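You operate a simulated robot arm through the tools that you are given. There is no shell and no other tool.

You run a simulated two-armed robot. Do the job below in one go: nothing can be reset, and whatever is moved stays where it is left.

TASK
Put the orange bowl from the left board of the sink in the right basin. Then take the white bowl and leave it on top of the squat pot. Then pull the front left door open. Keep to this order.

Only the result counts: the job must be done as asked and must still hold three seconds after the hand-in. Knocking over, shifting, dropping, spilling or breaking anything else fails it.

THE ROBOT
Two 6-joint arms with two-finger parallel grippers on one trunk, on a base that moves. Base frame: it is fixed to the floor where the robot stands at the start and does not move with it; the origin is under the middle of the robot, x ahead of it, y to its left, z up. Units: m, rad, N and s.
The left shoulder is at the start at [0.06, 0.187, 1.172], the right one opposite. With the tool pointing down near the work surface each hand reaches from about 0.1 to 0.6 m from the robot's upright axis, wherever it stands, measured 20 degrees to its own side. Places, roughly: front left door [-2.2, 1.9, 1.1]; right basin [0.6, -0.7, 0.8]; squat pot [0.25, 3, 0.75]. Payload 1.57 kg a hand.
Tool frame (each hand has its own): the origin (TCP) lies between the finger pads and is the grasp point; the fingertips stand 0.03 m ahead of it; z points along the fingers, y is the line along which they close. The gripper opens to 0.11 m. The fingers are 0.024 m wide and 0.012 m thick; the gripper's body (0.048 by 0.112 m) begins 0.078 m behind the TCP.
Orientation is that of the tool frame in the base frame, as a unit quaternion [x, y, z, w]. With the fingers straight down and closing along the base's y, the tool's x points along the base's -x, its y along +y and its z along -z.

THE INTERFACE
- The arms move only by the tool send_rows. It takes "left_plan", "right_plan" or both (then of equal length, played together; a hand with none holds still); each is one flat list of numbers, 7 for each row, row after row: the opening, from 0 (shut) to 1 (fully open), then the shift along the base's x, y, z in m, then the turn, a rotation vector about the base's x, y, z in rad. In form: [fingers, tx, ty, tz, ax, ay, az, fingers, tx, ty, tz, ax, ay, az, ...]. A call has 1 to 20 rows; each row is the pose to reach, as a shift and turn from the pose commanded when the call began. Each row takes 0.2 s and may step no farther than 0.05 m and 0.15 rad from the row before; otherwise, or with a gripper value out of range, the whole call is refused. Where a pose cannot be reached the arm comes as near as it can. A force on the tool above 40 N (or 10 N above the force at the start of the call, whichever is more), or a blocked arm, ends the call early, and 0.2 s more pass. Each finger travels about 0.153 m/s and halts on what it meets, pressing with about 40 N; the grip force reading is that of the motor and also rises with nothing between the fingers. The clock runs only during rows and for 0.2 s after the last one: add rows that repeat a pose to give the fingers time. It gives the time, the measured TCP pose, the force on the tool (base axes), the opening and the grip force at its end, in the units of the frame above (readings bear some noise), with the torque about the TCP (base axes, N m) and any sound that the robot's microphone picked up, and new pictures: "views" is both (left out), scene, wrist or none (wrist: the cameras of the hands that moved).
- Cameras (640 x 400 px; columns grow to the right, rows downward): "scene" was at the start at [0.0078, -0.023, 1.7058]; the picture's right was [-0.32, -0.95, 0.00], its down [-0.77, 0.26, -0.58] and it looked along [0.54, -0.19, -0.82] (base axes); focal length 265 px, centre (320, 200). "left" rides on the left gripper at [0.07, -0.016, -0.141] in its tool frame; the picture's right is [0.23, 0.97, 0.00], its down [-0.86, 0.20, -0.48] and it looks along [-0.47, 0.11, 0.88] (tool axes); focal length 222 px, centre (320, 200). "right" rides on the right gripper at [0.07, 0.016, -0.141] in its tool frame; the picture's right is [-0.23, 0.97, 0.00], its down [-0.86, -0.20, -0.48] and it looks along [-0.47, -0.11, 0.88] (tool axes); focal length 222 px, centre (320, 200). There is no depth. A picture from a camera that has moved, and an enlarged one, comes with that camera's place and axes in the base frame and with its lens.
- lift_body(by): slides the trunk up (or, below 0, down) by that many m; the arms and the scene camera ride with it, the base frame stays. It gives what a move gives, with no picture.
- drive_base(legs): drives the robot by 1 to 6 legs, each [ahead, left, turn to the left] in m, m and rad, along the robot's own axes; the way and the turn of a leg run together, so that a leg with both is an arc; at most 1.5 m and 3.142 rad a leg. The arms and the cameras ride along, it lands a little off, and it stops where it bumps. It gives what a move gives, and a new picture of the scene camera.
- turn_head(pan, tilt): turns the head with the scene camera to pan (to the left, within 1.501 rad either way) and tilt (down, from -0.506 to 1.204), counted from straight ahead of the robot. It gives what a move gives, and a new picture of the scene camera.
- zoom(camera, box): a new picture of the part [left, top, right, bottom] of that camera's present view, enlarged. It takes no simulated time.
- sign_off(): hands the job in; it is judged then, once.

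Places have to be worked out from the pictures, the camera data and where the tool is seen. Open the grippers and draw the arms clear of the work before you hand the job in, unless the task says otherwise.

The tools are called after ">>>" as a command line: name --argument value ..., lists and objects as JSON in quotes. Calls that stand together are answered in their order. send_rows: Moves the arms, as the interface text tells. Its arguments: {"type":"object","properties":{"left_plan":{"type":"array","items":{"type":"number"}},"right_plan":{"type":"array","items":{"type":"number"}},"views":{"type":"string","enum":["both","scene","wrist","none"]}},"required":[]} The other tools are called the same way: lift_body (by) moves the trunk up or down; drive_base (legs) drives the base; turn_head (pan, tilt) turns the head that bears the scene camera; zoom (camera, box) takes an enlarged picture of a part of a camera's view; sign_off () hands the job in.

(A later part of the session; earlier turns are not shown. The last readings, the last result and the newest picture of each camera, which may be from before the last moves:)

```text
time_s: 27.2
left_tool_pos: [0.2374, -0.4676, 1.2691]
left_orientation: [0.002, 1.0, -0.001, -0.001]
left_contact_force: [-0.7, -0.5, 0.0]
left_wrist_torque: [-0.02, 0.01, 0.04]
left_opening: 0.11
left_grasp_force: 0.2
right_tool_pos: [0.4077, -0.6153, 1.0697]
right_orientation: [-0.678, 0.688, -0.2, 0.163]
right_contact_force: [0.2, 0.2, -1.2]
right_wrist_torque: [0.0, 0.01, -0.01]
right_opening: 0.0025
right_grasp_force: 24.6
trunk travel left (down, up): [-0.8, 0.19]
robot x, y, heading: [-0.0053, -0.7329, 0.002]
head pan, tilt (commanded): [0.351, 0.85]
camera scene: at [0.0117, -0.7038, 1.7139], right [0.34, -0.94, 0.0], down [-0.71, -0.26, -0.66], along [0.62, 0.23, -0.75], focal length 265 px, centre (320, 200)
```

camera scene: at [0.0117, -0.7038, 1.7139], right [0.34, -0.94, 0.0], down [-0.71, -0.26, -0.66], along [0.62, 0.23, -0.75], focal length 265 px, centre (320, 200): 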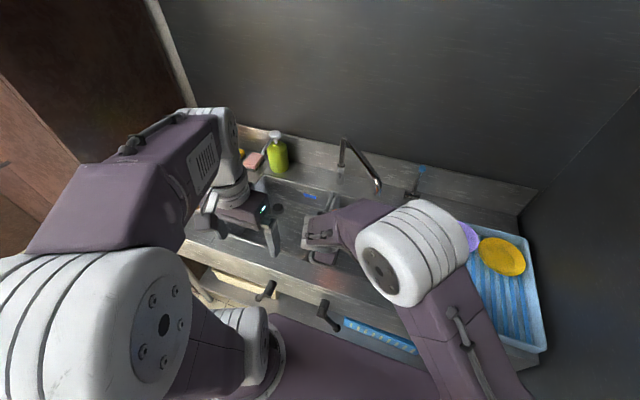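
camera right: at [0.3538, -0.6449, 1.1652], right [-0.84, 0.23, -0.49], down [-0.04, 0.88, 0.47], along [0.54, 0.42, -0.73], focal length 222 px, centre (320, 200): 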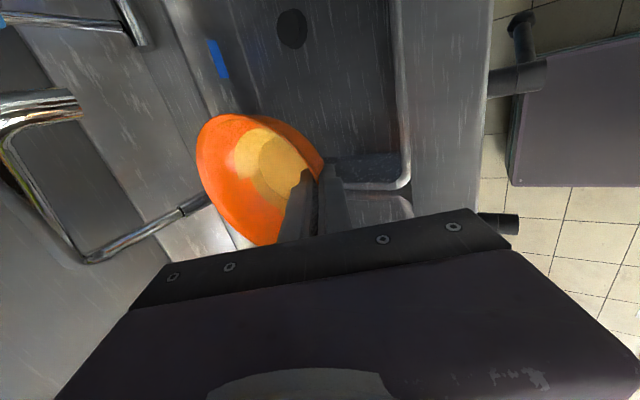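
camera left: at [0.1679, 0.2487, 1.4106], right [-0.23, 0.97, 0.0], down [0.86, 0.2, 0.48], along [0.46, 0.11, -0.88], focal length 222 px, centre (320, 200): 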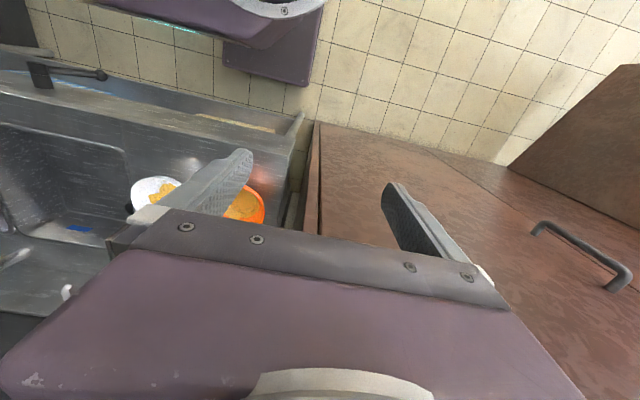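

The bowl is now right in front of the right basin and below spout height. I level the roll, lower a little, slide forward under the spout and start down, stopping at the sink rim level for a look.

>>> send_rows --right_plan '[0, 0.01, 0, -0.025, 0.024, 0, 0.013, 0, 0.02, 0, -0.05, 0.047, 0, 0.027, 0, 0.05, -0.002, -0.055, 0.047, 0, 0.027, 0, 0.08, -0.004, -0.06, 0.047, 0, 0.027, 0, 0.11, -0.005, -0.06, 0.047, 0, 0.027, 0, 0.123, -0.005, -0.065, 0.047, 0, 0.027, 0, 0.123, -0.005, -0.095, 0.047, 0, 0.027, 0, 0.123, -0.005, -0.12, 0.047, 0, 0.027]' --views "both"

>>> zoom --camera "scene" --box '[220, 120, 540, 320]'

```text
time_s: 29.0
left_tool_pos: [0.2373, -0.4673, 1.2684]
left_orientation: [0.002, 1.0, -0.001, -0.001]
left_contact_force: [1.1, -0.2, 0.2]
left_wrist_torque: [-0.01, 0.01, -0.01]
left_opening: 0.1102
left_grasp_force: 0.0
right_tool_pos: [0.5312, -0.6199, 0.9494]
right_orientation: [-0.683, 0.684, -0.181, 0.181]
right_contact_force: [-0.4, 0.2, 0.0]
right_wrist_torque: [-0.01, 0.02, 0.01]
right_opening: 0.0025
right_grasp_force: 23.5
trunk travel left (down, up): [-0.8, 0.19]
robot x, y, heading: [-0.0036, -0.7326, -0.003]
head pan, tilt (commanded): [0.351, 0.85]
camera scene: at [0.0125, -0.704, 1.714], right [0.34, -0.94, 0.0], down [-0.71, -0.26, -0.66], along [0.62, 0.23, -0.75], focal length 265 px, centre (320, 200)
camera right: at [0.4472, -0.6904, 1.0626], right [-0.85, 0.23, -0.48], down [-0.06, 0.85, 0.51], along [0.53, 0.47, -0.71], focal length 222 px, centre (320, 200)
```

scene: 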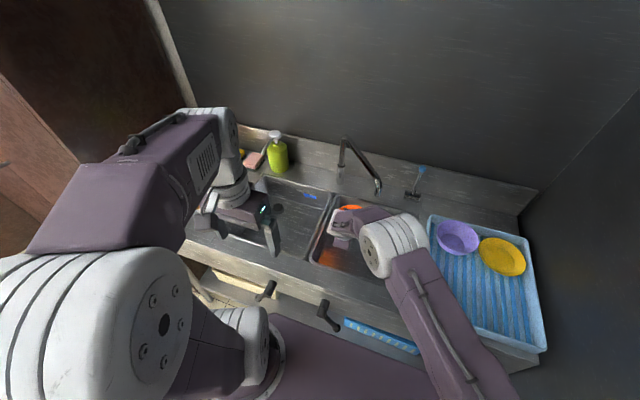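
right: 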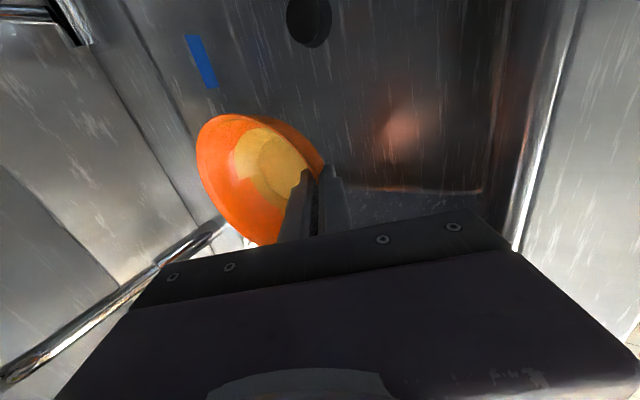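

```text
2.00 times, centred on (380, 220) of scene
camera zoom: at [0.0125, -0.704, 1.714], right [0.34, -0.94, 0.0], down [-0.71, -0.26, -0.66], along [0.62, 0.23, -0.75], focal length 529 px, centre (200, 160)
```

zoom: 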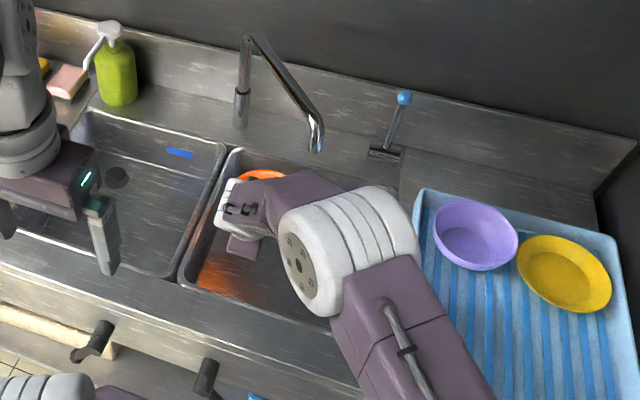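

The bowl hangs inside the basin's left-rear part, clear of walls and spout. I descend most of the way and check for contact.

>>> send_rows --right_plan '[0, 0, 0, -0.03, 0, 0, 0, 0, 0, 0, -0.055, 0, 0, 0, 0, 0, 0, -0.075, 0, 0, 0, 0, 0, 0, -0.09, 0, 0, 0]' --views "both"

>>> zoom --camera "right" --box '[120, 0, 520, 250]'

```text
time_s: 30.0
left_tool_pos: [0.2367, -0.4664, 1.2689]
left_orientation: [0.0, 1.0, 0.0, -0.003]
left_contact_force: [-0.5, 0.1, -0.2]
left_wrist_torque: [-0.02, 0.01, -0.01]
left_opening: 0.1101
left_grasp_force: 0.1
right_tool_pos: [0.532, -0.6209, 0.8588]
right_orientation: [-0.683, 0.684, -0.182, 0.181]
right_contact_force: [0.4, 0.4, -1.7]
right_wrist_torque: [-0.01, 0.05, 0.02]
right_opening: 0.0026
right_grasp_force: 23.8
trunk travel left (down, up): [-0.8, 0.19]
robot x, y, heading: [0.0014, -0.7315, -0.0]
head pan, tilt (commanded): [0.351, 0.85]
camera scene: at [0.0122, -0.7041, 1.7139], right [0.34, -0.94, 0.0], down [-0.71, -0.26, -0.66], along [0.62, 0.23, -0.75], focal length 265 px, centre (320, 200)
camera right: at [0.4474, -0.69, 0.9726], right [-0.85, 0.23, -0.48], down [-0.06, 0.85, 0.52], along [0.53, 0.47, -0.71], focal length 222 px, centre (320, 200)
```

scene: 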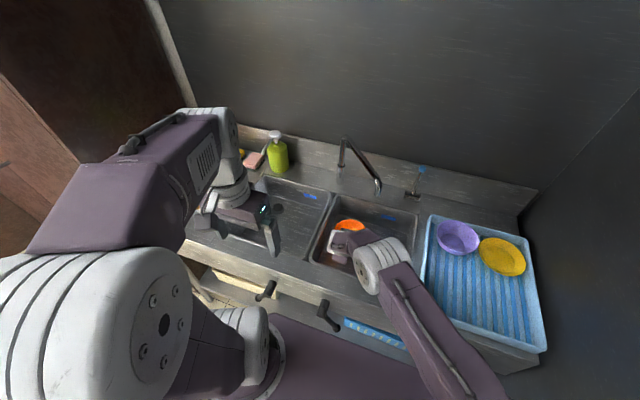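
right: 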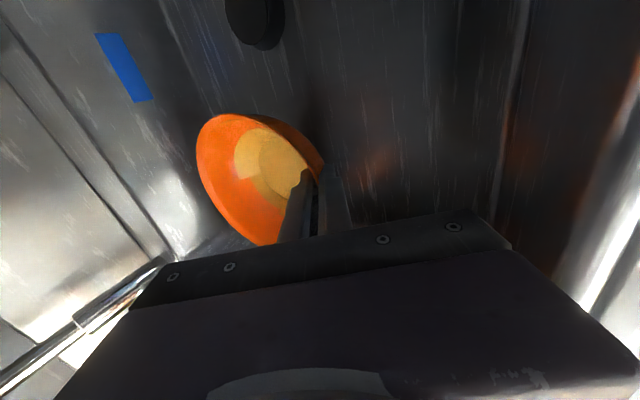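

```text
1.60 times, centred on (320, 125) of right
camera zoom: at [0.4474, -0.69, 0.9726], right [-0.85, 0.23, -0.48], down [-0.06, 0.85, 0.52], along [0.53, 0.47, -0.71], focal length 355 px, centre (320, 320)
```

zoom: 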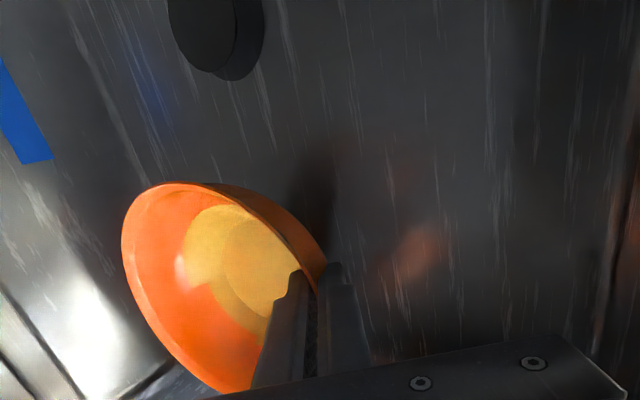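

No contact yet. I lower the last stretch in small steps and watch the force.

>>> send_rows --right_plan '[0, 0, 0, -0.004, 0, 0, 0, 0, 0, 0, -0.008, 0, 0, 0, 0, 0, 0, -0.012, 0, 0, 0]' --views "none"

```text
time_s: 30.8
left_tool_pos: [0.2358, -0.4679, 1.2692]
left_orientation: [0.0, 1.0, -0.001, -0.001]
left_contact_force: [-0.3, 0.2, -0.6]
left_wrist_torque: [0.03, 0.02, 0.02]
left_opening: 0.11
left_grasp_force: 0.0
right_tool_pos: [0.5309, -0.6209, 0.8472]
right_orientation: [-0.683, 0.684, -0.181, 0.181]
right_contact_force: [-0.2, -1.1, 0.5]
right_wrist_torque: [0.0, 0.05, 0.02]
right_opening: 0.0026
right_grasp_force: 24.1
trunk travel left (down, up): [-0.8, 0.19]
robot x, y, heading: [-0.0022, -0.7355, -0.002]
head pan, tilt (commanded): [0.351, 0.85]
```

>>> send_rows --right_plan '[0, 0, 0, -0.003, 0, 0, 0, 0, 0, 0, -0.006, 0, 0, 0]' --views "none"

```text
time_s: 31.4
left_tool_pos: [0.2372, -0.4672, 1.2683]
left_orientation: [0.001, 1.0, 0.0, 0.0]
left_contact_force: [0.8, 0.1, 0.0]
left_wrist_torque: [0.0, 0.0, -0.02]
left_opening: 0.1101
left_grasp_force: 0.1
right_tool_pos: [0.5316, -0.6204, 0.8422]
right_orientation: [-0.683, 0.684, -0.181, 0.181]
right_contact_force: [-0.4, -0.2, -1.5]
right_wrist_torque: [0.0, 0.09, -0.02]
right_opening: 0.0023
right_grasp_force: 24.2
trunk travel left (down, up): [-0.8, 0.19]
robot x, y, heading: [-0.0017, -0.732, 0.003]
head pan, tilt (commanded): [0.351, 0.85]
```

Still no contact at TCP z 0.842; I keep stepping down in small increments.

>>> send_rows --right_plan '[0, 0, 0, -0.003, 0, 0, 0, 0, 0, 0, -0.006, 0, 0, 0]' --views "none"

```text
time_s: 32.0
left_tool_pos: [0.2375, -0.4675, 1.2702]
left_orientation: [0.0, 1.0, -0.001, -0.001]
left_contact_force: [0.9, 0.6, 1.0]
left_wrist_torque: [-0.05, 0.03, -0.01]
left_opening: 0.11
left_grasp_force: 0.0
right_tool_pos: [0.5308, -0.6193, 0.8365]
right_orientation: [-0.683, 0.685, -0.181, 0.18]
right_contact_force: [0.0, 0.6, -0.6]
right_wrist_torque: [-0.01, -0.02, -0.01]
right_opening: 0.0026
right_grasp_force: 23.9
trunk travel left (down, up): [-0.8, 0.19]
robot x, y, heading: [-0.0002, -0.7287, -0.005]
head pan, tilt (commanded): [0.351, 0.85]
```

>>> send_rows --right_plan '[0, 0, 0, -0.003, 0, 0, 0, 0, 0, 0, -0.006, 0, 0, 0]' --views "wrist"

```text
time_s: 32.6
left_tool_pos: [0.2369, -0.4679, 1.269]
left_orientation: [0.001, 1.0, -0.001, -0.002]
left_contact_force: [0.0, 0.3, -0.8]
left_wrist_torque: [0.04, 0.02, 0.0]
left_opening: 0.11
left_grasp_force: 0.1
right_tool_pos: [0.532, -0.6205, 0.8304]
right_orientation: [-0.683, 0.684, -0.181, 0.181]
right_contact_force: [0.9, 0.0, -0.5]
right_wrist_torque: [0.0, 0.02, 0.02]
right_opening: 0.0021
right_grasp_force: 23.7
trunk travel left (down, up): [-0.8, 0.19]
robot x, y, heading: [-0.0031, -0.7316, -0.006]
head pan, tilt (commanded): [0.351, 0.85]
camera right: at [0.4474, -0.6903, 0.9428], right [-0.85, 0.23, -0.48], down [-0.06, 0.85, 0.52], along [0.53, 0.47, -0.71], focal length 222 px, centre (320, 200)
```

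right: 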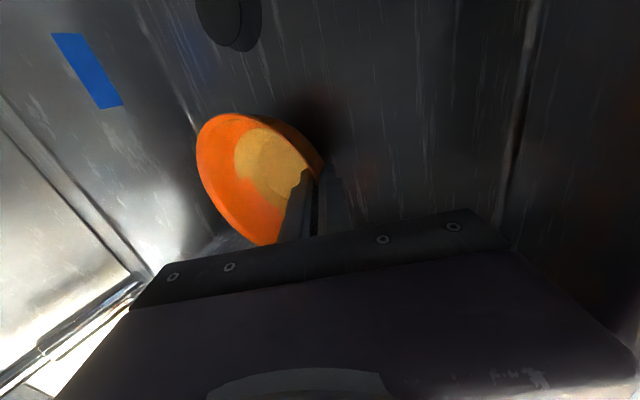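

The bowl's shadow is closing in but no contact force yet; continuing down.

>>> send_rows --right_plan '[0, 0, 0, -0.003, 0, 0, 0, 0, 0, 0, -0.006, 0, 0, 0, 0, 0, 0, -0.009, 0, 0, 0]' --views "none"

```text
time_s: 33.4
left_tool_pos: [0.2348, -0.4691, 1.2705]
left_orientation: [0.001, 1.0, 0.0, -0.001]
left_contact_force: [0.0, 0.3, 1.0]
left_wrist_torque: [-0.02, 0.0, -0.03]
left_opening: 0.11
left_grasp_force: 0.1
right_tool_pos: [0.5301, -0.6193, 0.8244]
right_orientation: [-0.683, 0.683, -0.182, 0.185]
right_contact_force: [2.3, -1.8, 29.3]
right_wrist_torque: [0.01, -1.18, -0.04]
right_opening: 0.0044
right_grasp_force: 25.0
trunk travel left (down, up): [-0.8, 0.19]
robot x, y, heading: [-0.0002, -0.7342, -0.002]
head pan, tilt (commanded): [0.351, 0.85]
```

Contact made (29 N) at TCP z 0.824, so the basin floor is near 0.77. I ease up 3 mm, open the fingers a little and retreat along the finger axis.

>>> send_rows --right_plan '[0, 0, 0, 0.003, 0, 0, 0, 0.3, 0, 0, 0.003, 0, 0, 0, 0.3, 0, 0, 0.003, 0, 0, 0]' --views "wrist"

>>> zoom --camera "right" --box '[120, 0, 520, 250]'

```text
time_s: 34.2
left_tool_pos: [0.2361, -0.4675, 1.2687]
left_orientation: [0.002, 1.0, 0.0, -0.001]
left_contact_force: [-0.7, 0.4, 0.5]
left_wrist_torque: [0.03, 0.04, 0.01]
left_opening: 0.1098
left_grasp_force: 0.0
right_tool_pos: [0.528, -0.621, 0.8226]
right_orientation: [-0.682, 0.685, -0.182, 0.181]
right_contact_force: [0.0, -0.3, 0.6]
right_wrist_torque: [-0.01, 0.02, 0.02]
right_opening: 0.0329
right_grasp_force: 0.0
trunk travel left (down, up): [-0.8, 0.19]
robot x, y, heading: [-0.002, -0.7289, -0.001]
head pan, tilt (commanded): [0.351, 0.85]
camera right: at [0.4456, -0.6904, 0.936], right [-0.85, 0.23, -0.48], down [-0.06, 0.86, 0.51], along [0.53, 0.46, -0.71], focal length 222 px, centre (320, 200)
```

right: 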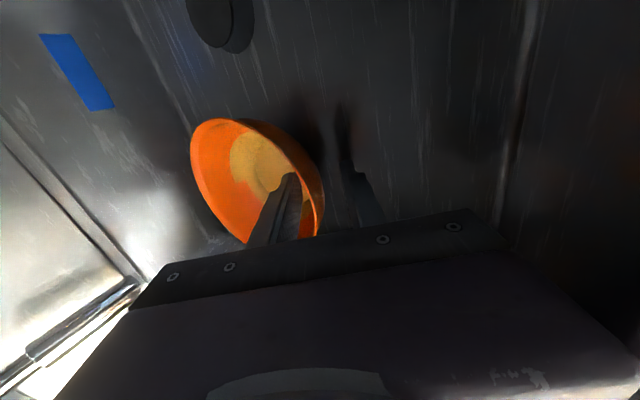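

```text
1.60 times, centred on (320, 125) of right
camera zoom: at [0.4456, -0.6904, 0.936], right [-0.85, 0.23, -0.48], down [-0.06, 0.86, 0.51], along [0.53, 0.46, -0.71], focal length 355 px, centre (320, 320)
```

zoom: 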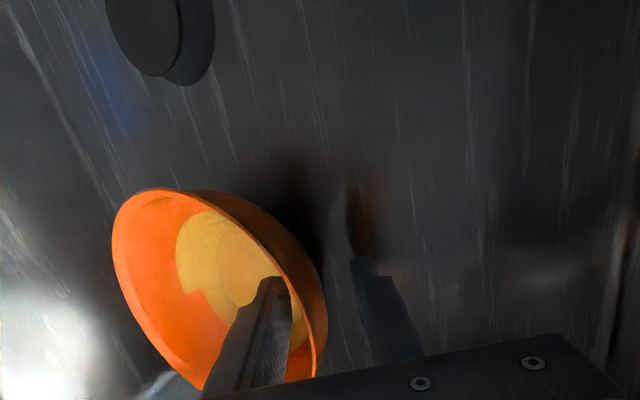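

The bowl has settled on the basin floor with its rim free between the fingers. I go straight up (near basin wall is close behind the gripper), opening a bit more on the way, then draw back.

>>> send_rows --right_plan '[0.36, 0, 0, 0.012, 0, 0, 0, 0.48, 0, 0, 0.026, 0, 0, 0, 0.5, 0, 0, 0.045, 0, 0, 0, 0.5, 0, 0, 0.075, 0, 0, 0, 0.5, -0.005, 0, 0.115, 0, 0, 0, 0.5, -0.02, 0, 0.155, 0, 0, 0, 0.5, -0.05, 0, 0.19, 0, 0, 0, 0.5, -0.085, 0, 0.225, 0, 0, 0, 0.5, -0.12, 0, 0.26, 0, 0, 0]' --views "both"

>>> zoom --camera "right" --box '[80, 0, 480, 250]'

>>> zoom --camera "scene" --box '[220, 120, 540, 320]'

```text
time_s: 36.2
left_tool_pos: [0.2363, -0.4679, 1.2701]
left_orientation: [0.001, 1.0, -0.001, -0.001]
left_contact_force: [-0.6, 0.7, 0.9]
left_wrist_torque: [0.02, -0.05, -0.02]
left_opening: 0.1103
left_grasp_force: 0.1
right_tool_pos: [0.411, -0.6209, 1.0838]
right_orientation: [-0.682, 0.684, -0.182, 0.182]
right_contact_force: [-0.6, -0.2, 0.2]
right_wrist_torque: [0.04, -0.02, 0.02]
right_opening: 0.0551
right_grasp_force: 0.1
trunk travel left (down, up): [-0.8, 0.19]
robot x, y, heading: [0.0023, -0.7318, -0.006]
head pan, tilt (commanded): [0.351, 0.85]
camera scene: at [0.0092, -0.7048, 1.7139], right [0.34, -0.94, 0.0], down [-0.7, -0.26, -0.66], along [0.62, 0.23, -0.75], focal length 265 px, centre (320, 200)
camera right: at [0.3258, -0.6911, 1.1961], right [-0.84, 0.23, -0.48], down [-0.06, 0.85, 0.51], along [0.53, 0.47, -0.71], focal length 222 px, centre (320, 200)
```

scene: 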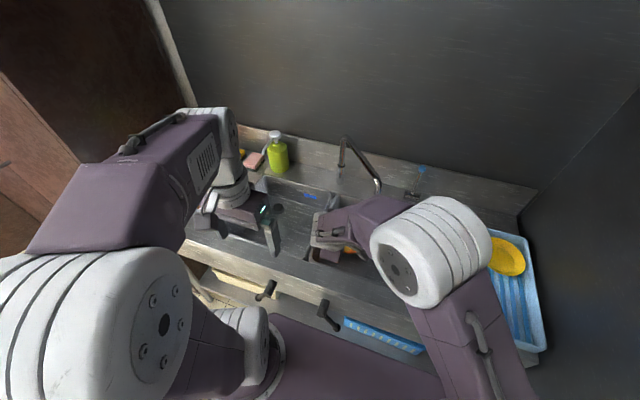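
right: 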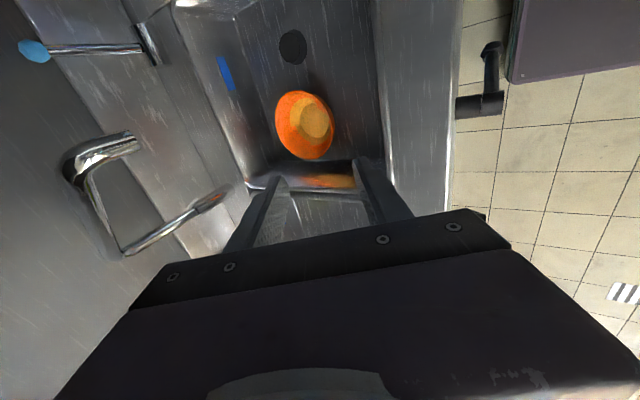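

```text
1.60 times, centred on (280, 125) of right
camera zoom: at [0.3258, -0.6911, 1.1961], right [-0.84, 0.23, -0.48], down [-0.06, 0.85, 0.51], along [0.53, 0.47, -0.71], focal length 355 px, centre (384, 320)
```

zoom: 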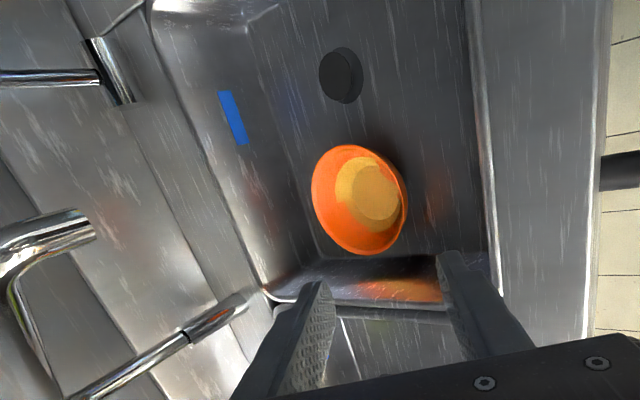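

```text
2.00 times, centred on (380, 220) of scene
camera zoom: at [0.0092, -0.7048, 1.7139], right [0.34, -0.94, 0.0], down [-0.7, -0.26, -0.66], along [0.62, 0.23, -0.75], focal length 529 px, centre (200, 160)
```

zoom: 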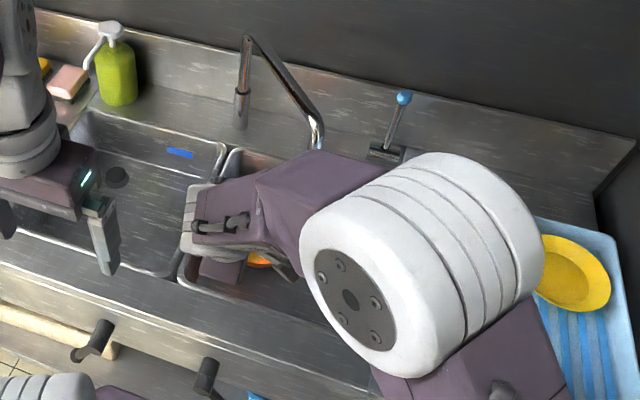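

The orange bowl sits level on the right basin's floor. Now I drive back left to y≈-0.16 so the right hand gets the same geometry on the white bowl.

>>> drive_base --legs '[[0, 0.57, 0]]'

>>> turn_head --pan 0.1 --tilt 0.9

>>> zoom --camera "right" --box '[80, 0, 480, 250]'

```text
time_s: 39.5
left_tool_pos: [0.2401, 0.1067, 1.2694]
left_orientation: [0.003, 1.0, 0.0, -0.001]
left_contact_force: [-0.1, 0.6, -0.5]
left_wrist_torque: [0.01, 0.0, -0.03]
left_opening: 0.1099
left_grasp_force: 0.1
right_tool_pos: [0.4141, -0.0471, 1.0823]
right_orientation: [-0.681, 0.685, -0.181, 0.181]
right_contact_force: [-0.9, 0.2, 0.3]
right_wrist_torque: [0.03, -0.01, 0.01]
right_opening: 0.055
right_grasp_force: 0.1
trunk travel left (down, up): [-0.8, 0.19]
robot x, y, heading: [0.0012, -0.1553, -0.006]
head pan, tilt (commanded): [0.351, 0.85]
camera scene: at [0.0135, -0.1293, 1.714], right [0.34, -0.94, 0.0], down [-0.71, -0.25, -0.66], along [0.62, 0.22, -0.75], focal length 265 px, centre (320, 200)
```

scene: 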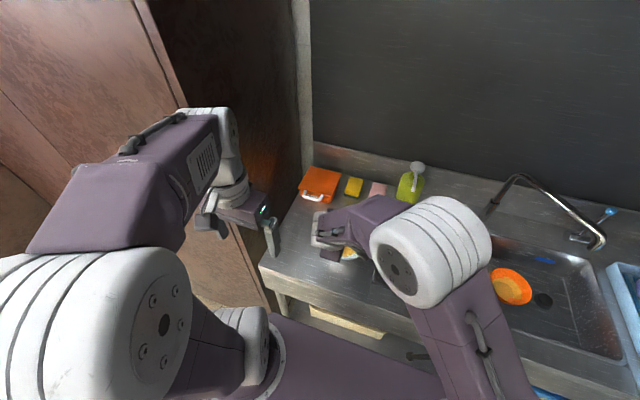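

```text
time_s: 40.3
left_tool_pos: [0.2399, 0.1089, 1.2693]
left_orientation: [0.003, 1.0, -0.002, -0.001]
left_contact_force: [0.0, 0.3, -0.1]
left_wrist_torque: [-0.05, -0.03, 0.01]
left_opening: 0.11
left_grasp_force: 0.1
right_tool_pos: [0.4135, -0.0445, 1.0823]
right_orientation: [-0.682, 0.685, -0.181, 0.181]
right_contact_force: [0.3, 1.0, 0.8]
right_wrist_torque: [-0.01, -0.02, -0.03]
right_opening: 0.0547
right_grasp_force: 0.1
trunk travel left (down, up): [-0.8, 0.19]
robot x, y, heading: [0.0043, -0.1553, -0.005]
head pan, tilt (commanded): [0.099, 0.901]
camera scene: at [0.0151, -0.1465, 1.71], right [0.09, -1.0, 0.0], down [-0.78, -0.07, -0.62], along [0.62, 0.06, -0.78], focal length 265 px, centre (320, 200)
```

scene: 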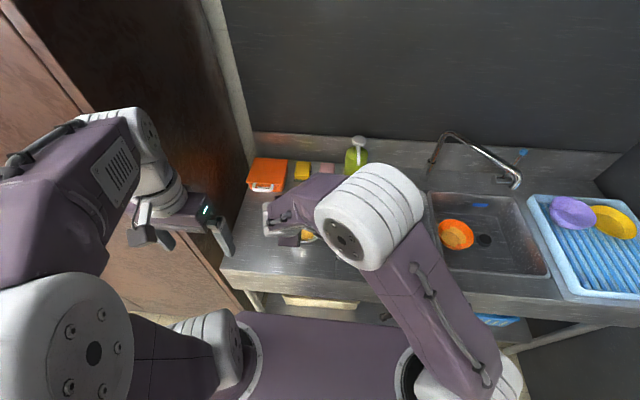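

```text
1.60 times, centred on (280, 125) of right
camera zoom: at [0.3299, -0.1147, 1.1955], right [-0.84, 0.23, -0.48], down [-0.06, 0.86, 0.51], along [0.53, 0.46, -0.71], focal length 355 px, centre (384, 320)
```

zoom: 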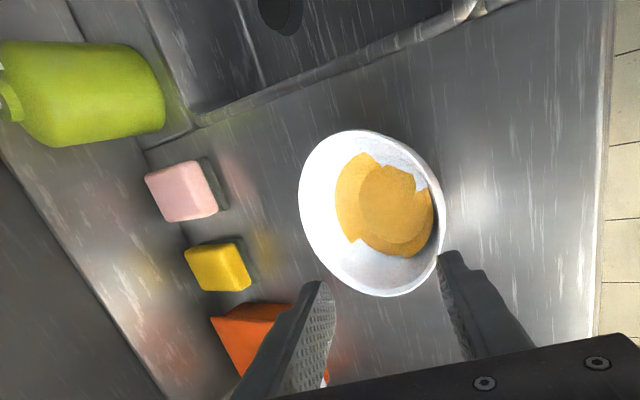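

White bowl centre measures (0.502, -0.055), near rim x≈0.434. I lower the tilted hand to the pre-grasp with fingertips just above the rim and check.

>>> send_rows --right_plan '[0.45, 0, -0.004, -0.03, 0, 0, 0, 0.42, -0.001, -0.008, -0.06, 0, 0, 0, 0.42, -0.001, -0.0115, -0.085, 0, 0, 0, 0.42, -0.001, -0.0115, -0.095, 0, 0, 0]' --views "both"

>>> zoom --camera "right" --box '[160, 80, 480, 280]'

```text
time_s: 41.3
left_tool_pos: [0.2406, 0.1079, 1.2693]
left_orientation: [0.003, 1.0, -0.001, -0.001]
left_contact_force: [-0.4, 0.2, 0.1]
left_wrist_torque: [-0.02, 0.0, -0.02]
left_opening: 0.11
left_grasp_force: 0.0
right_tool_pos: [0.4123, -0.057, 0.9877]
right_orientation: [-0.681, 0.686, -0.182, 0.181]
right_contact_force: [-0.1, -0.6, 0.2]
right_wrist_torque: [-0.01, -0.01, 0.01]
right_opening: 0.046
right_grasp_force: 0.1
trunk travel left (down, up): [-0.8, 0.19]
robot x, y, heading: [-0.002, -0.154, -0.002]
head pan, tilt (commanded): [0.099, 0.901]
camera scene: at [0.0154, -0.1472, 1.7101], right [0.09, -1.0, 0.0], down [-0.78, -0.07, -0.62], along [0.62, 0.06, -0.78], focal length 265 px, centre (320, 200)
camera right: at [0.3291, -0.1263, 1.1002], right [-0.84, 0.23, -0.48], down [-0.06, 0.85, 0.52], along [0.53, 0.46, -0.71], focal length 222 px, centre (320, 200)
```

scene: 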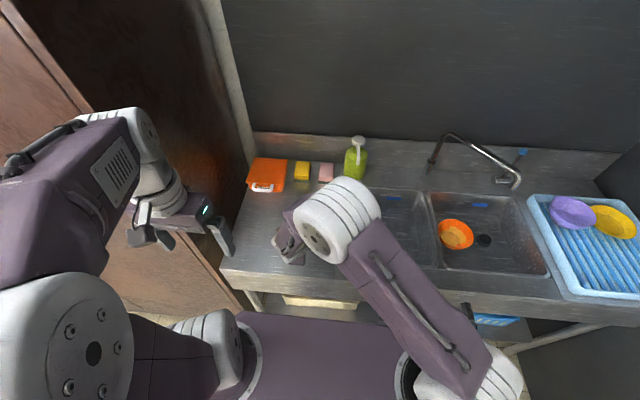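
right: 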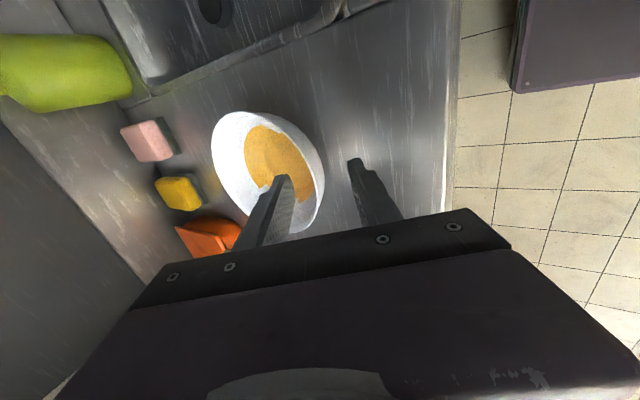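

```text
2.00 times, centred on (320, 180) of right
camera zoom: at [0.3291, -0.1263, 1.1002], right [-0.84, 0.23, -0.48], down [-0.06, 0.85, 0.52], along [0.53, 0.46, -0.71], focal length 444 px, centre (320, 240)
```

zoom: 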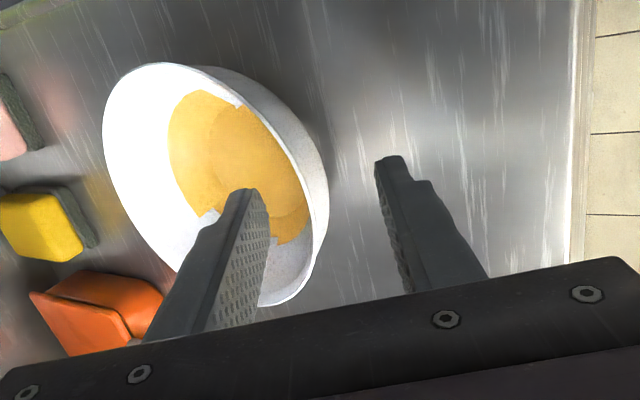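

The fingers straddle the white rim just as with the orange bowl. I advance 3.4 cm along the finger axis and close.

>>> send_rows --right_plan '[0.42, 0.0085, 0, -0.0148, 0, 0, 0, 0.42, 0.0169, 0.001, -0.0297, 0, 0, 0, 0.42, 0.0169, 0.001, -0.0297, 0, 0, 0, 0, 0.0169, 0.001, -0.0297, 0, 0, 0, 0, 0.0169, 0.001, -0.0297, 0, 0, 0, 0, 0.0169, 0.001, -0.0297, 0, 0, 0]' --views "wrist"

>>> zoom --camera "right" --box '[160, 80, 480, 280]'

```text
time_s: 42.7
left_tool_pos: [0.239, 0.108, 1.2689]
left_orientation: [0.003, 1.0, -0.001, -0.001]
left_contact_force: [0.5, 0.1, 0.6]
left_wrist_torque: [0.0, -0.02, 0.03]
left_opening: 0.1101
left_grasp_force: 0.1
right_tool_pos: [0.431, -0.0545, 0.9591]
right_orientation: [-0.681, 0.686, -0.182, 0.182]
right_contact_force: [3.8, 0.5, 15.1]
right_wrist_torque: [0.08, -0.84, 0.02]
right_opening: 0.0022
right_grasp_force: 23.2
trunk travel left (down, up): [-0.8, 0.19]
robot x, y, heading: [0.0002, -0.1537, -0.007]
head pan, tilt (commanded): [0.099, 0.901]
camera right: at [0.3459, -0.1253, 1.0717], right [-0.84, 0.23, -0.49], down [-0.06, 0.85, 0.52], along [0.53, 0.46, -0.71], focal length 222 px, centre (320, 200)
```

right: 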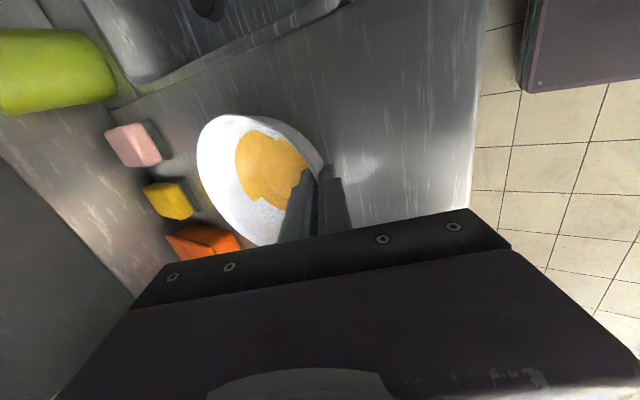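

```text
2.00 times, centred on (320, 180) of right
camera zoom: at [0.3459, -0.1253, 1.0717], right [-0.84, 0.23, -0.49], down [-0.06, 0.85, 0.52], along [0.53, 0.46, -0.71], focal length 444 px, centre (320, 240)
```

zoom: 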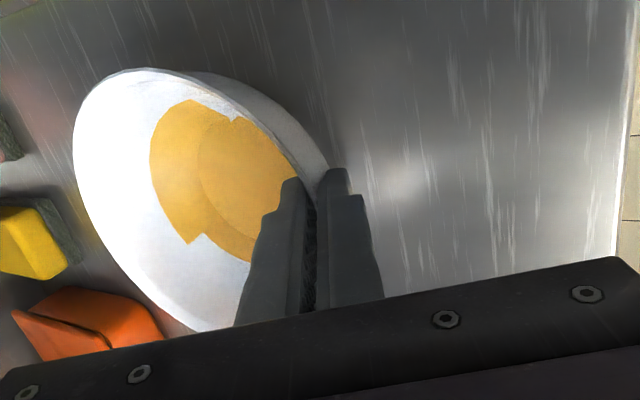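

Gripped (opening 2 mm), with the same image geometry as the orange one when it was level. I lift it straight up and check the load.

>>> send_rows --right_plan '[0, 0, 0, 0.008, 0, 0, 0, 0, 0, 0, 0.02, 0, 0, 0, 0, 0, 0, 0.04, 0, 0, 0, 0, 0, 0, 0.07, 0, 0, 0, 0, -0.005, 0, 0.1, 0, 0, 0, 0, -0.01, 0, 0.13, 0, 0, 0]' --views "wrist"

>>> zoom --camera "right" --box '[160, 80, 480, 280]'

```text
time_s: 44.1
left_tool_pos: [0.2384, 0.1081, 1.2698]
left_orientation: [0.002, 1.0, -0.001, -0.001]
left_contact_force: [-0.2, -0.2, 0.1]
left_wrist_torque: [0.01, 0.0, -0.01]
left_opening: 0.1099
left_grasp_force: 0.1
right_tool_pos: [0.4196, -0.0562, 1.088]
right_orientation: [-0.682, 0.685, -0.182, 0.181]
right_contact_force: [-0.5, -0.2, -0.8]
right_wrist_torque: [0.02, 0.05, 0.0]
right_opening: 0.002
right_grasp_force: 24.3
trunk travel left (down, up): [-0.8, 0.19]
robot x, y, heading: [0.0012, -0.1506, -0.003]
head pan, tilt (commanded): [0.099, 0.901]
camera right: at [0.3356, -0.1262, 1.2007], right [-0.84, 0.23, -0.48], down [-0.06, 0.86, 0.51], along [0.53, 0.46, -0.71], focal length 222 px, centre (320, 200)
```

right: 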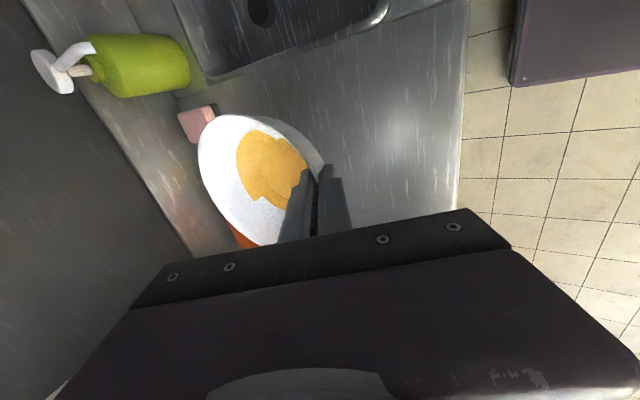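

```text
2.00 times, centred on (320, 180) of right
camera zoom: at [0.3356, -0.1262, 1.2007], right [-0.84, 0.23, -0.48], down [-0.06, 0.86, 0.51], along [0.53, 0.46, -0.71], focal length 444 px, centre (320, 240)
```

zoom: 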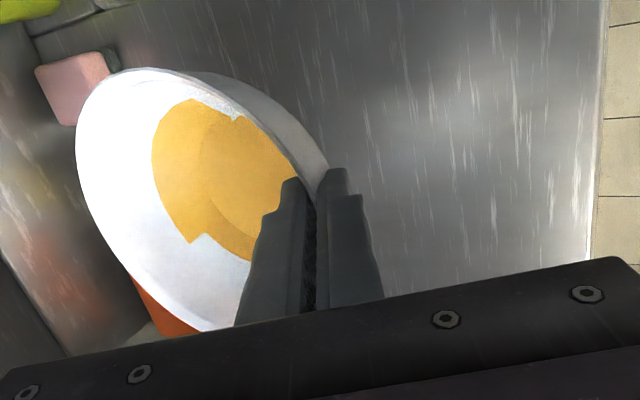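

The white bowl is held level and clear. Before driving away I look to the rear-right and rear-left for free floor.

>>> turn_head --pan -1.5 --tilt 0.6

>>> turn_head --pan 1.5 --tilt 0.6

```text
time_s: 45.7
left_tool_pos: [0.2399, 0.1079, 1.2694]
left_orientation: [0.002, 1.0, -0.001, -0.001]
left_contact_force: [-0.4, -0.4, -0.5]
left_wrist_torque: [-0.01, 0.0, -0.02]
left_opening: 0.1098
left_grasp_force: 0.1
right_tool_pos: [0.4193, -0.0561, 1.0867]
right_orientation: [-0.682, 0.685, -0.181, 0.182]
right_contact_force: [0.4, -0.8, -1.1]
right_wrist_torque: [-0.01, 0.04, -0.03]
right_opening: 0.0023
right_grasp_force: 24.3
trunk travel left (down, up): [-0.8, 0.19]
robot x, y, heading: [-0.0015, -0.1565, -0.005]
head pan, tilt (commanded): [-1.499, 0.6]
camera scene: at [-0.054, -0.2426, 1.7348], right [-1.0, -0.07, 0.0], down [-0.04, 0.56, -0.83], along [0.06, -0.82, -0.56], focal length 265 px, centre (320, 200)
```

scene: 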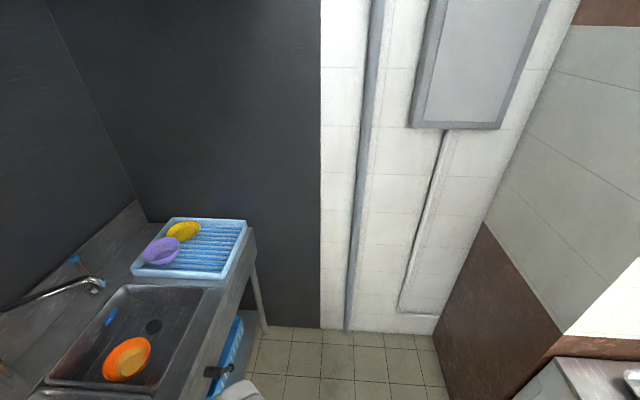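

```text
time_s: 48.3
left_tool_pos: [0.2412, 0.1084, 1.2695]
left_orientation: [0.002, 1.0, -0.001, 0.0]
left_contact_force: [0.0, -0.2, -0.3]
left_wrist_torque: [0.01, -0.02, 0.0]
left_opening: 0.1097
left_grasp_force: 0.0
right_tool_pos: [0.4215, -0.0553, 1.0864]
right_orientation: [-0.681, 0.685, -0.182, 0.181]
right_contact_force: [0.2, -0.8, -0.7]
right_wrist_torque: [0.0, 0.02, 0.0]
right_opening: 0.0022
right_grasp_force: 23.6
trunk travel left (down, up): [-0.8, 0.19]
robot x, y, heading: [-0.0, -0.1537, -0.009]
head pan, tilt (commanded): [1.499, 0.6]
camera scene: at [-0.053, -0.0662, 1.7348], right [1.0, -0.08, 0.0], down [-0.04, -0.56, -0.83], along [0.06, 0.82, -0.56], focal length 265 px, centre (320, 200)
```

scene: 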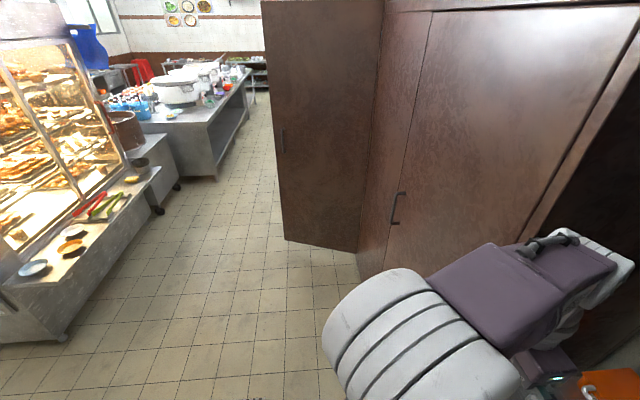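

Behind-right there may be a table beyond x≈-0.6, the left side is open floor. I back up just 0.12 m and turn left a little; the bowl's sweep radius (~0.57) stays clear of the wardrobe corner.

>>> drive_base --legs '[[-0.13, 0, 0], [0, 0, 0.7]]'

>>> turn_head --pan 1.5 --tilt 0.55

```text
time_s: 51.5
left_tool_pos: [-0.1155, 0.2018, 1.269]
left_orientation: [-0.34, 0.94, -0.001, -0.002]
left_contact_force: [0.5, 0.2, 0.0]
left_wrist_torque: [-0.01, -0.01, -0.02]
left_opening: 0.1101
left_grasp_force: 0.0
right_tool_pos: [0.1279, 0.1904, 1.0883]
right_orientation: [0.875, -0.411, 0.109, -0.232]
right_contact_force: [-0.3, -0.1, -1.6]
right_wrist_torque: [-0.03, 0.03, 0.0]
right_opening: 0.0024
right_grasp_force: 23.0
trunk travel left (down, up): [-0.8, 0.19]
robot x, y, heading: [-0.1292, -0.1504, 0.693]
head pan, tilt (commanded): [1.499, 0.6]
camera scene: at [-0.2274, -0.1206, 1.7348], right [0.81, 0.58, 0.0], down [0.33, -0.46, -0.83], along [-0.48, 0.67, -0.56], focal length 265 px, centre (320, 200)
```

scene: 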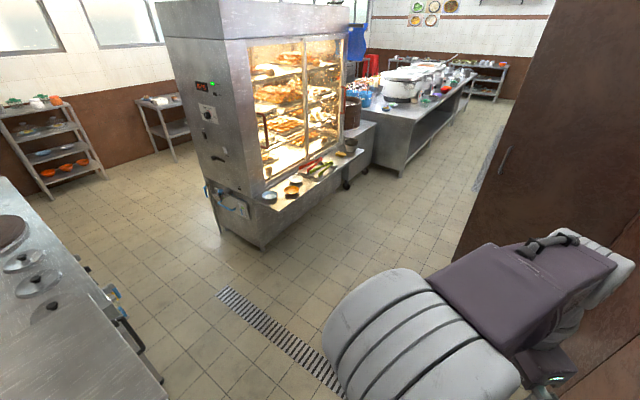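

```text
time_s: 52.1
left_tool_pos: [-0.115, 0.2012, 1.269]
left_orientation: [-0.34, 0.941, -0.002, -0.002]
left_contact_force: [0.5, 0.2, -0.6]
left_wrist_torque: [0.01, 0.03, 0.01]
left_opening: 0.1102
left_grasp_force: 0.1
right_tool_pos: [0.1272, 0.192, 1.0872]
right_orientation: [0.875, -0.41, 0.109, -0.232]
right_contact_force: [-0.4, -0.7, -0.5]
right_wrist_torque: [-0.06, 0.02, 0.02]
right_opening: 0.0023
right_grasp_force: 23.5
trunk travel left (down, up): [-0.8, 0.19]
robot x, y, heading: [-0.1248, -0.1568, 0.692]
head pan, tilt (commanded): [1.499, 0.55]
camera scene: at [-0.2285, -0.1194, 1.7393], right [0.81, 0.58, 0.0], down [0.3, -0.42, -0.85], along [-0.5, 0.69, -0.52], focal length 265 px, centre (320, 200)
```

scene: 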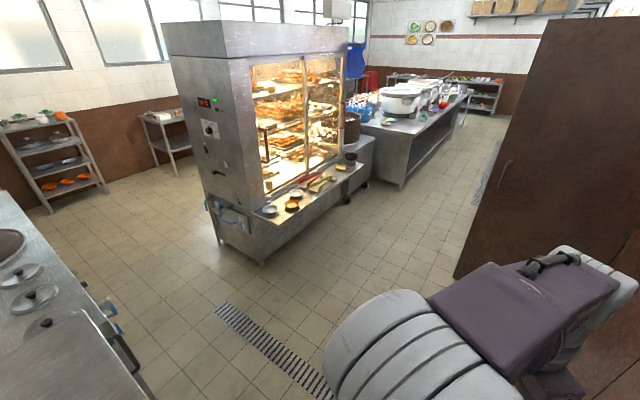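

Very useful view: a food warmer with two glass doors faces +x at x≈-1.65…-2, stove behind-left, and the way to the pot goes around the open wardrobe door (free edge near (-0.24, 1.79)). I turn to face +y and move diagonally into the open corridor.

>>> drive_base --legs '[[0, 0, 0.88], [0.9, 0.65, 0]]'

>>> turn_head --pan -0.4 --tilt 0.4

>>> turn_head --pan 1.0 --tilt 0.4

```text
time_s: 60.0
left_tool_pos: [-1.0483, 0.9775, 1.2695]
left_orientation: [0.709, -0.706, 0.002, -0.001]
left_contact_force: [-0.4, -0.1, 0.0]
left_wrist_torque: [0.01, -0.02, 0.01]
left_opening: 0.1102
left_grasp_force: 0.0
right_tool_pos: [-0.8855, 1.1604, 1.0868]
right_orientation: [0.966, 0.001, 0.0, -0.257]
right_contact_force: [0.3, 0.1, -0.6]
right_wrist_torque: [-0.04, -0.01, 0.0]
right_opening: 0.0022
right_grasp_force: 23.4
trunk travel left (down, up): [-0.8, 0.19]
robot x, y, heading: [-0.7829, 0.7405, 1.577]
head pan, tilt (commanded): [1.499, 0.55]
camera scene: at [-0.8729, 0.6877, 1.7393], right [0.07, 1.0, 0.0], down [0.52, -0.04, -0.85], along [-0.85, 0.06, -0.52], focal length 265 px, centre (320, 200)
```

scene: 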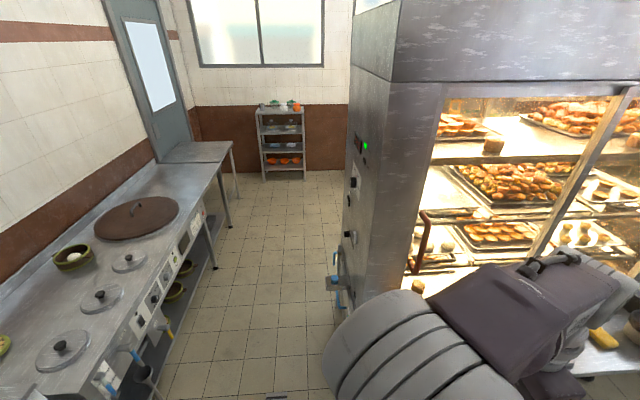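

```text
time_s: 61.9
left_tool_pos: [-1.0476, 0.9798, 1.2694]
left_orientation: [0.708, -0.706, 0.0, 0.0]
left_contact_force: [0.1, 0.0, -0.1]
left_wrist_torque: [-0.02, -0.01, -0.02]
left_opening: 0.1098
left_grasp_force: 0.0
right_tool_pos: [-0.8871, 1.161, 1.0864]
right_orientation: [0.967, 0.002, -0.001, -0.256]
right_contact_force: [-0.5, 0.5, -1.2]
right_wrist_torque: [-0.03, 0.03, -0.03]
right_opening: 0.0025
right_grasp_force: 23.8
trunk travel left (down, up): [-0.8, 0.19]
robot x, y, heading: [-0.7813, 0.7384, 1.574]
head pan, tilt (commanded): [-0.4, 0.4]
camera scene: at [-0.7481, 0.7677, 1.753], right [0.92, -0.39, 0.0], down [-0.15, -0.36, -0.92], along [0.36, 0.85, -0.39], focal length 265 px, centre (320, 200)
```

scene: 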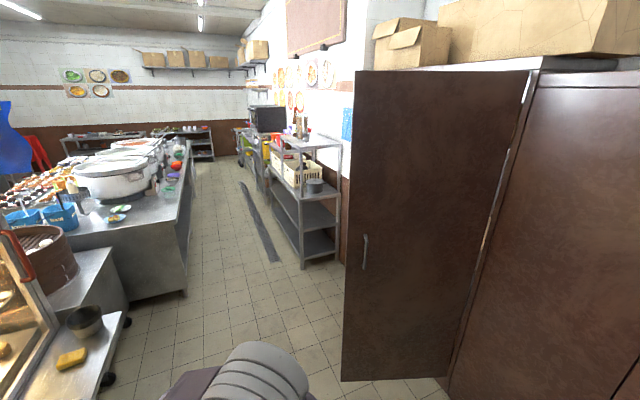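

```text
time_s: 63.5
left_tool_pos: [-1.0482, 0.9795, 1.2699]
left_orientation: [0.708, -0.706, 0.001, 0.0]
left_contact_force: [-0.4, -0.3, -1.0]
left_wrist_torque: [0.04, 0.01, -0.02]
left_opening: 0.1098
left_grasp_force: 0.0
right_tool_pos: [-0.886, 1.1598, 1.0866]
right_orientation: [0.966, 0.002, -0.001, -0.257]
right_contact_force: [0.4, -0.3, 0.1]
right_wrist_torque: [-0.1, -0.02, 0.02]
right_opening: 0.0021
right_grasp_force: 23.7
trunk travel left (down, up): [-0.8, 0.19]
robot x, y, heading: [-0.7815, 0.7445, 1.573]
head pan, tilt (commanded): [1.0, 0.4]
camera scene: at [-0.8618, 0.7321, 1.753], right [0.54, 0.84, 0.0], down [0.33, -0.21, -0.92], along [-0.78, 0.5, -0.39], focal length 265 px, centre (320, 200)
```

scene: 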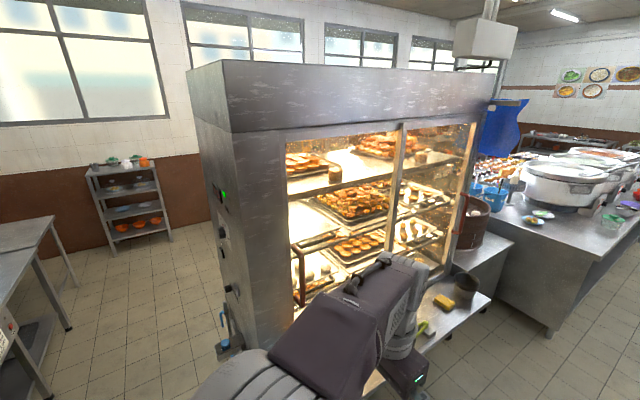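

The rack with the small squat pot appears beyond the open wardrobe door, and the warmer's left glass door has a handle. I zoom on both.

>>> zoom --camera "scene" --box '[180, 100, 520, 340]'

>>> turn_head --pan -0.4 --tilt 0.4

>>> zoom --camera "scene" --box '[220, 90, 380, 290]'

```text
1.67 times, centred on (350, 220) of scene
camera zoom: at [-0.8618, 0.7321, 1.753], right [0.54, 0.84, 0.0], down [0.33, -0.21, -0.92], along [-0.78, 0.5, -0.39], focal length 441 px, centre (270, 167)
```

zoom: 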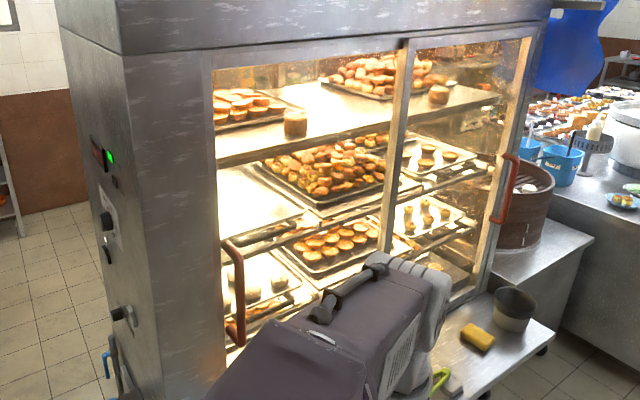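

```text
time_s: 65.0
left_tool_pos: [-1.0489, 0.9789, 1.2692]
left_orientation: [0.708, -0.706, 0.001, 0.0]
left_contact_force: [-0.2, -0.8, -0.4]
left_wrist_torque: [0.01, 0.01, -0.01]
left_opening: 0.1101
left_grasp_force: 0.2
right_tool_pos: [-0.8852, 1.1587, 1.0865]
right_orientation: [0.966, 0.002, 0.0, -0.257]
right_contact_force: [-0.3, 0.3, -1.1]
right_wrist_torque: [-0.06, 0.01, 0.0]
right_opening: 0.0023
right_grasp_force: 23.9
trunk travel left (down, up): [-0.8, 0.19]
robot x, y, heading: [-0.7854, 0.7418, 1.574]
head pan, tilt (commanded): [-0.4, 0.4]
camera scene: at [-0.7481, 0.7677, 1.7531], right [0.92, -0.39, 0.0], down [-0.15, -0.36, -0.92], along [0.36, 0.85, -0.39], focal length 265 px, centre (320, 200)
```

scene: 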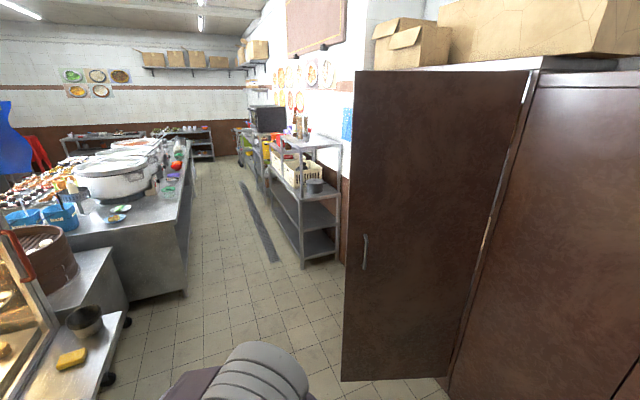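

```text
2.00 times, centred on (300, 190) of scene
camera zoom: at [-0.7481, 0.7677, 1.7531], right [0.92, -0.39, 0.0], down [-0.15, -0.36, -0.92], along [0.36, 0.85, -0.39], focal length 529 px, centre (360, 220)
```

zoom: 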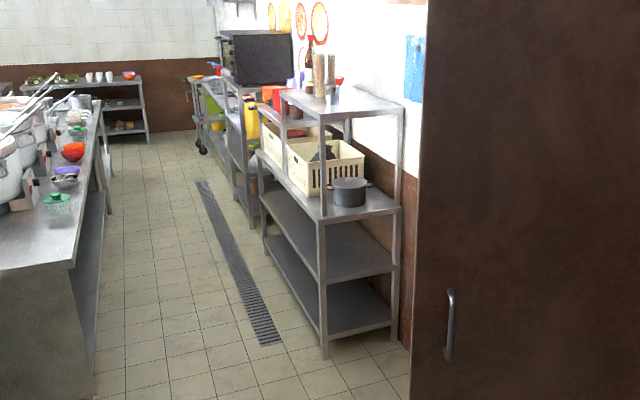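

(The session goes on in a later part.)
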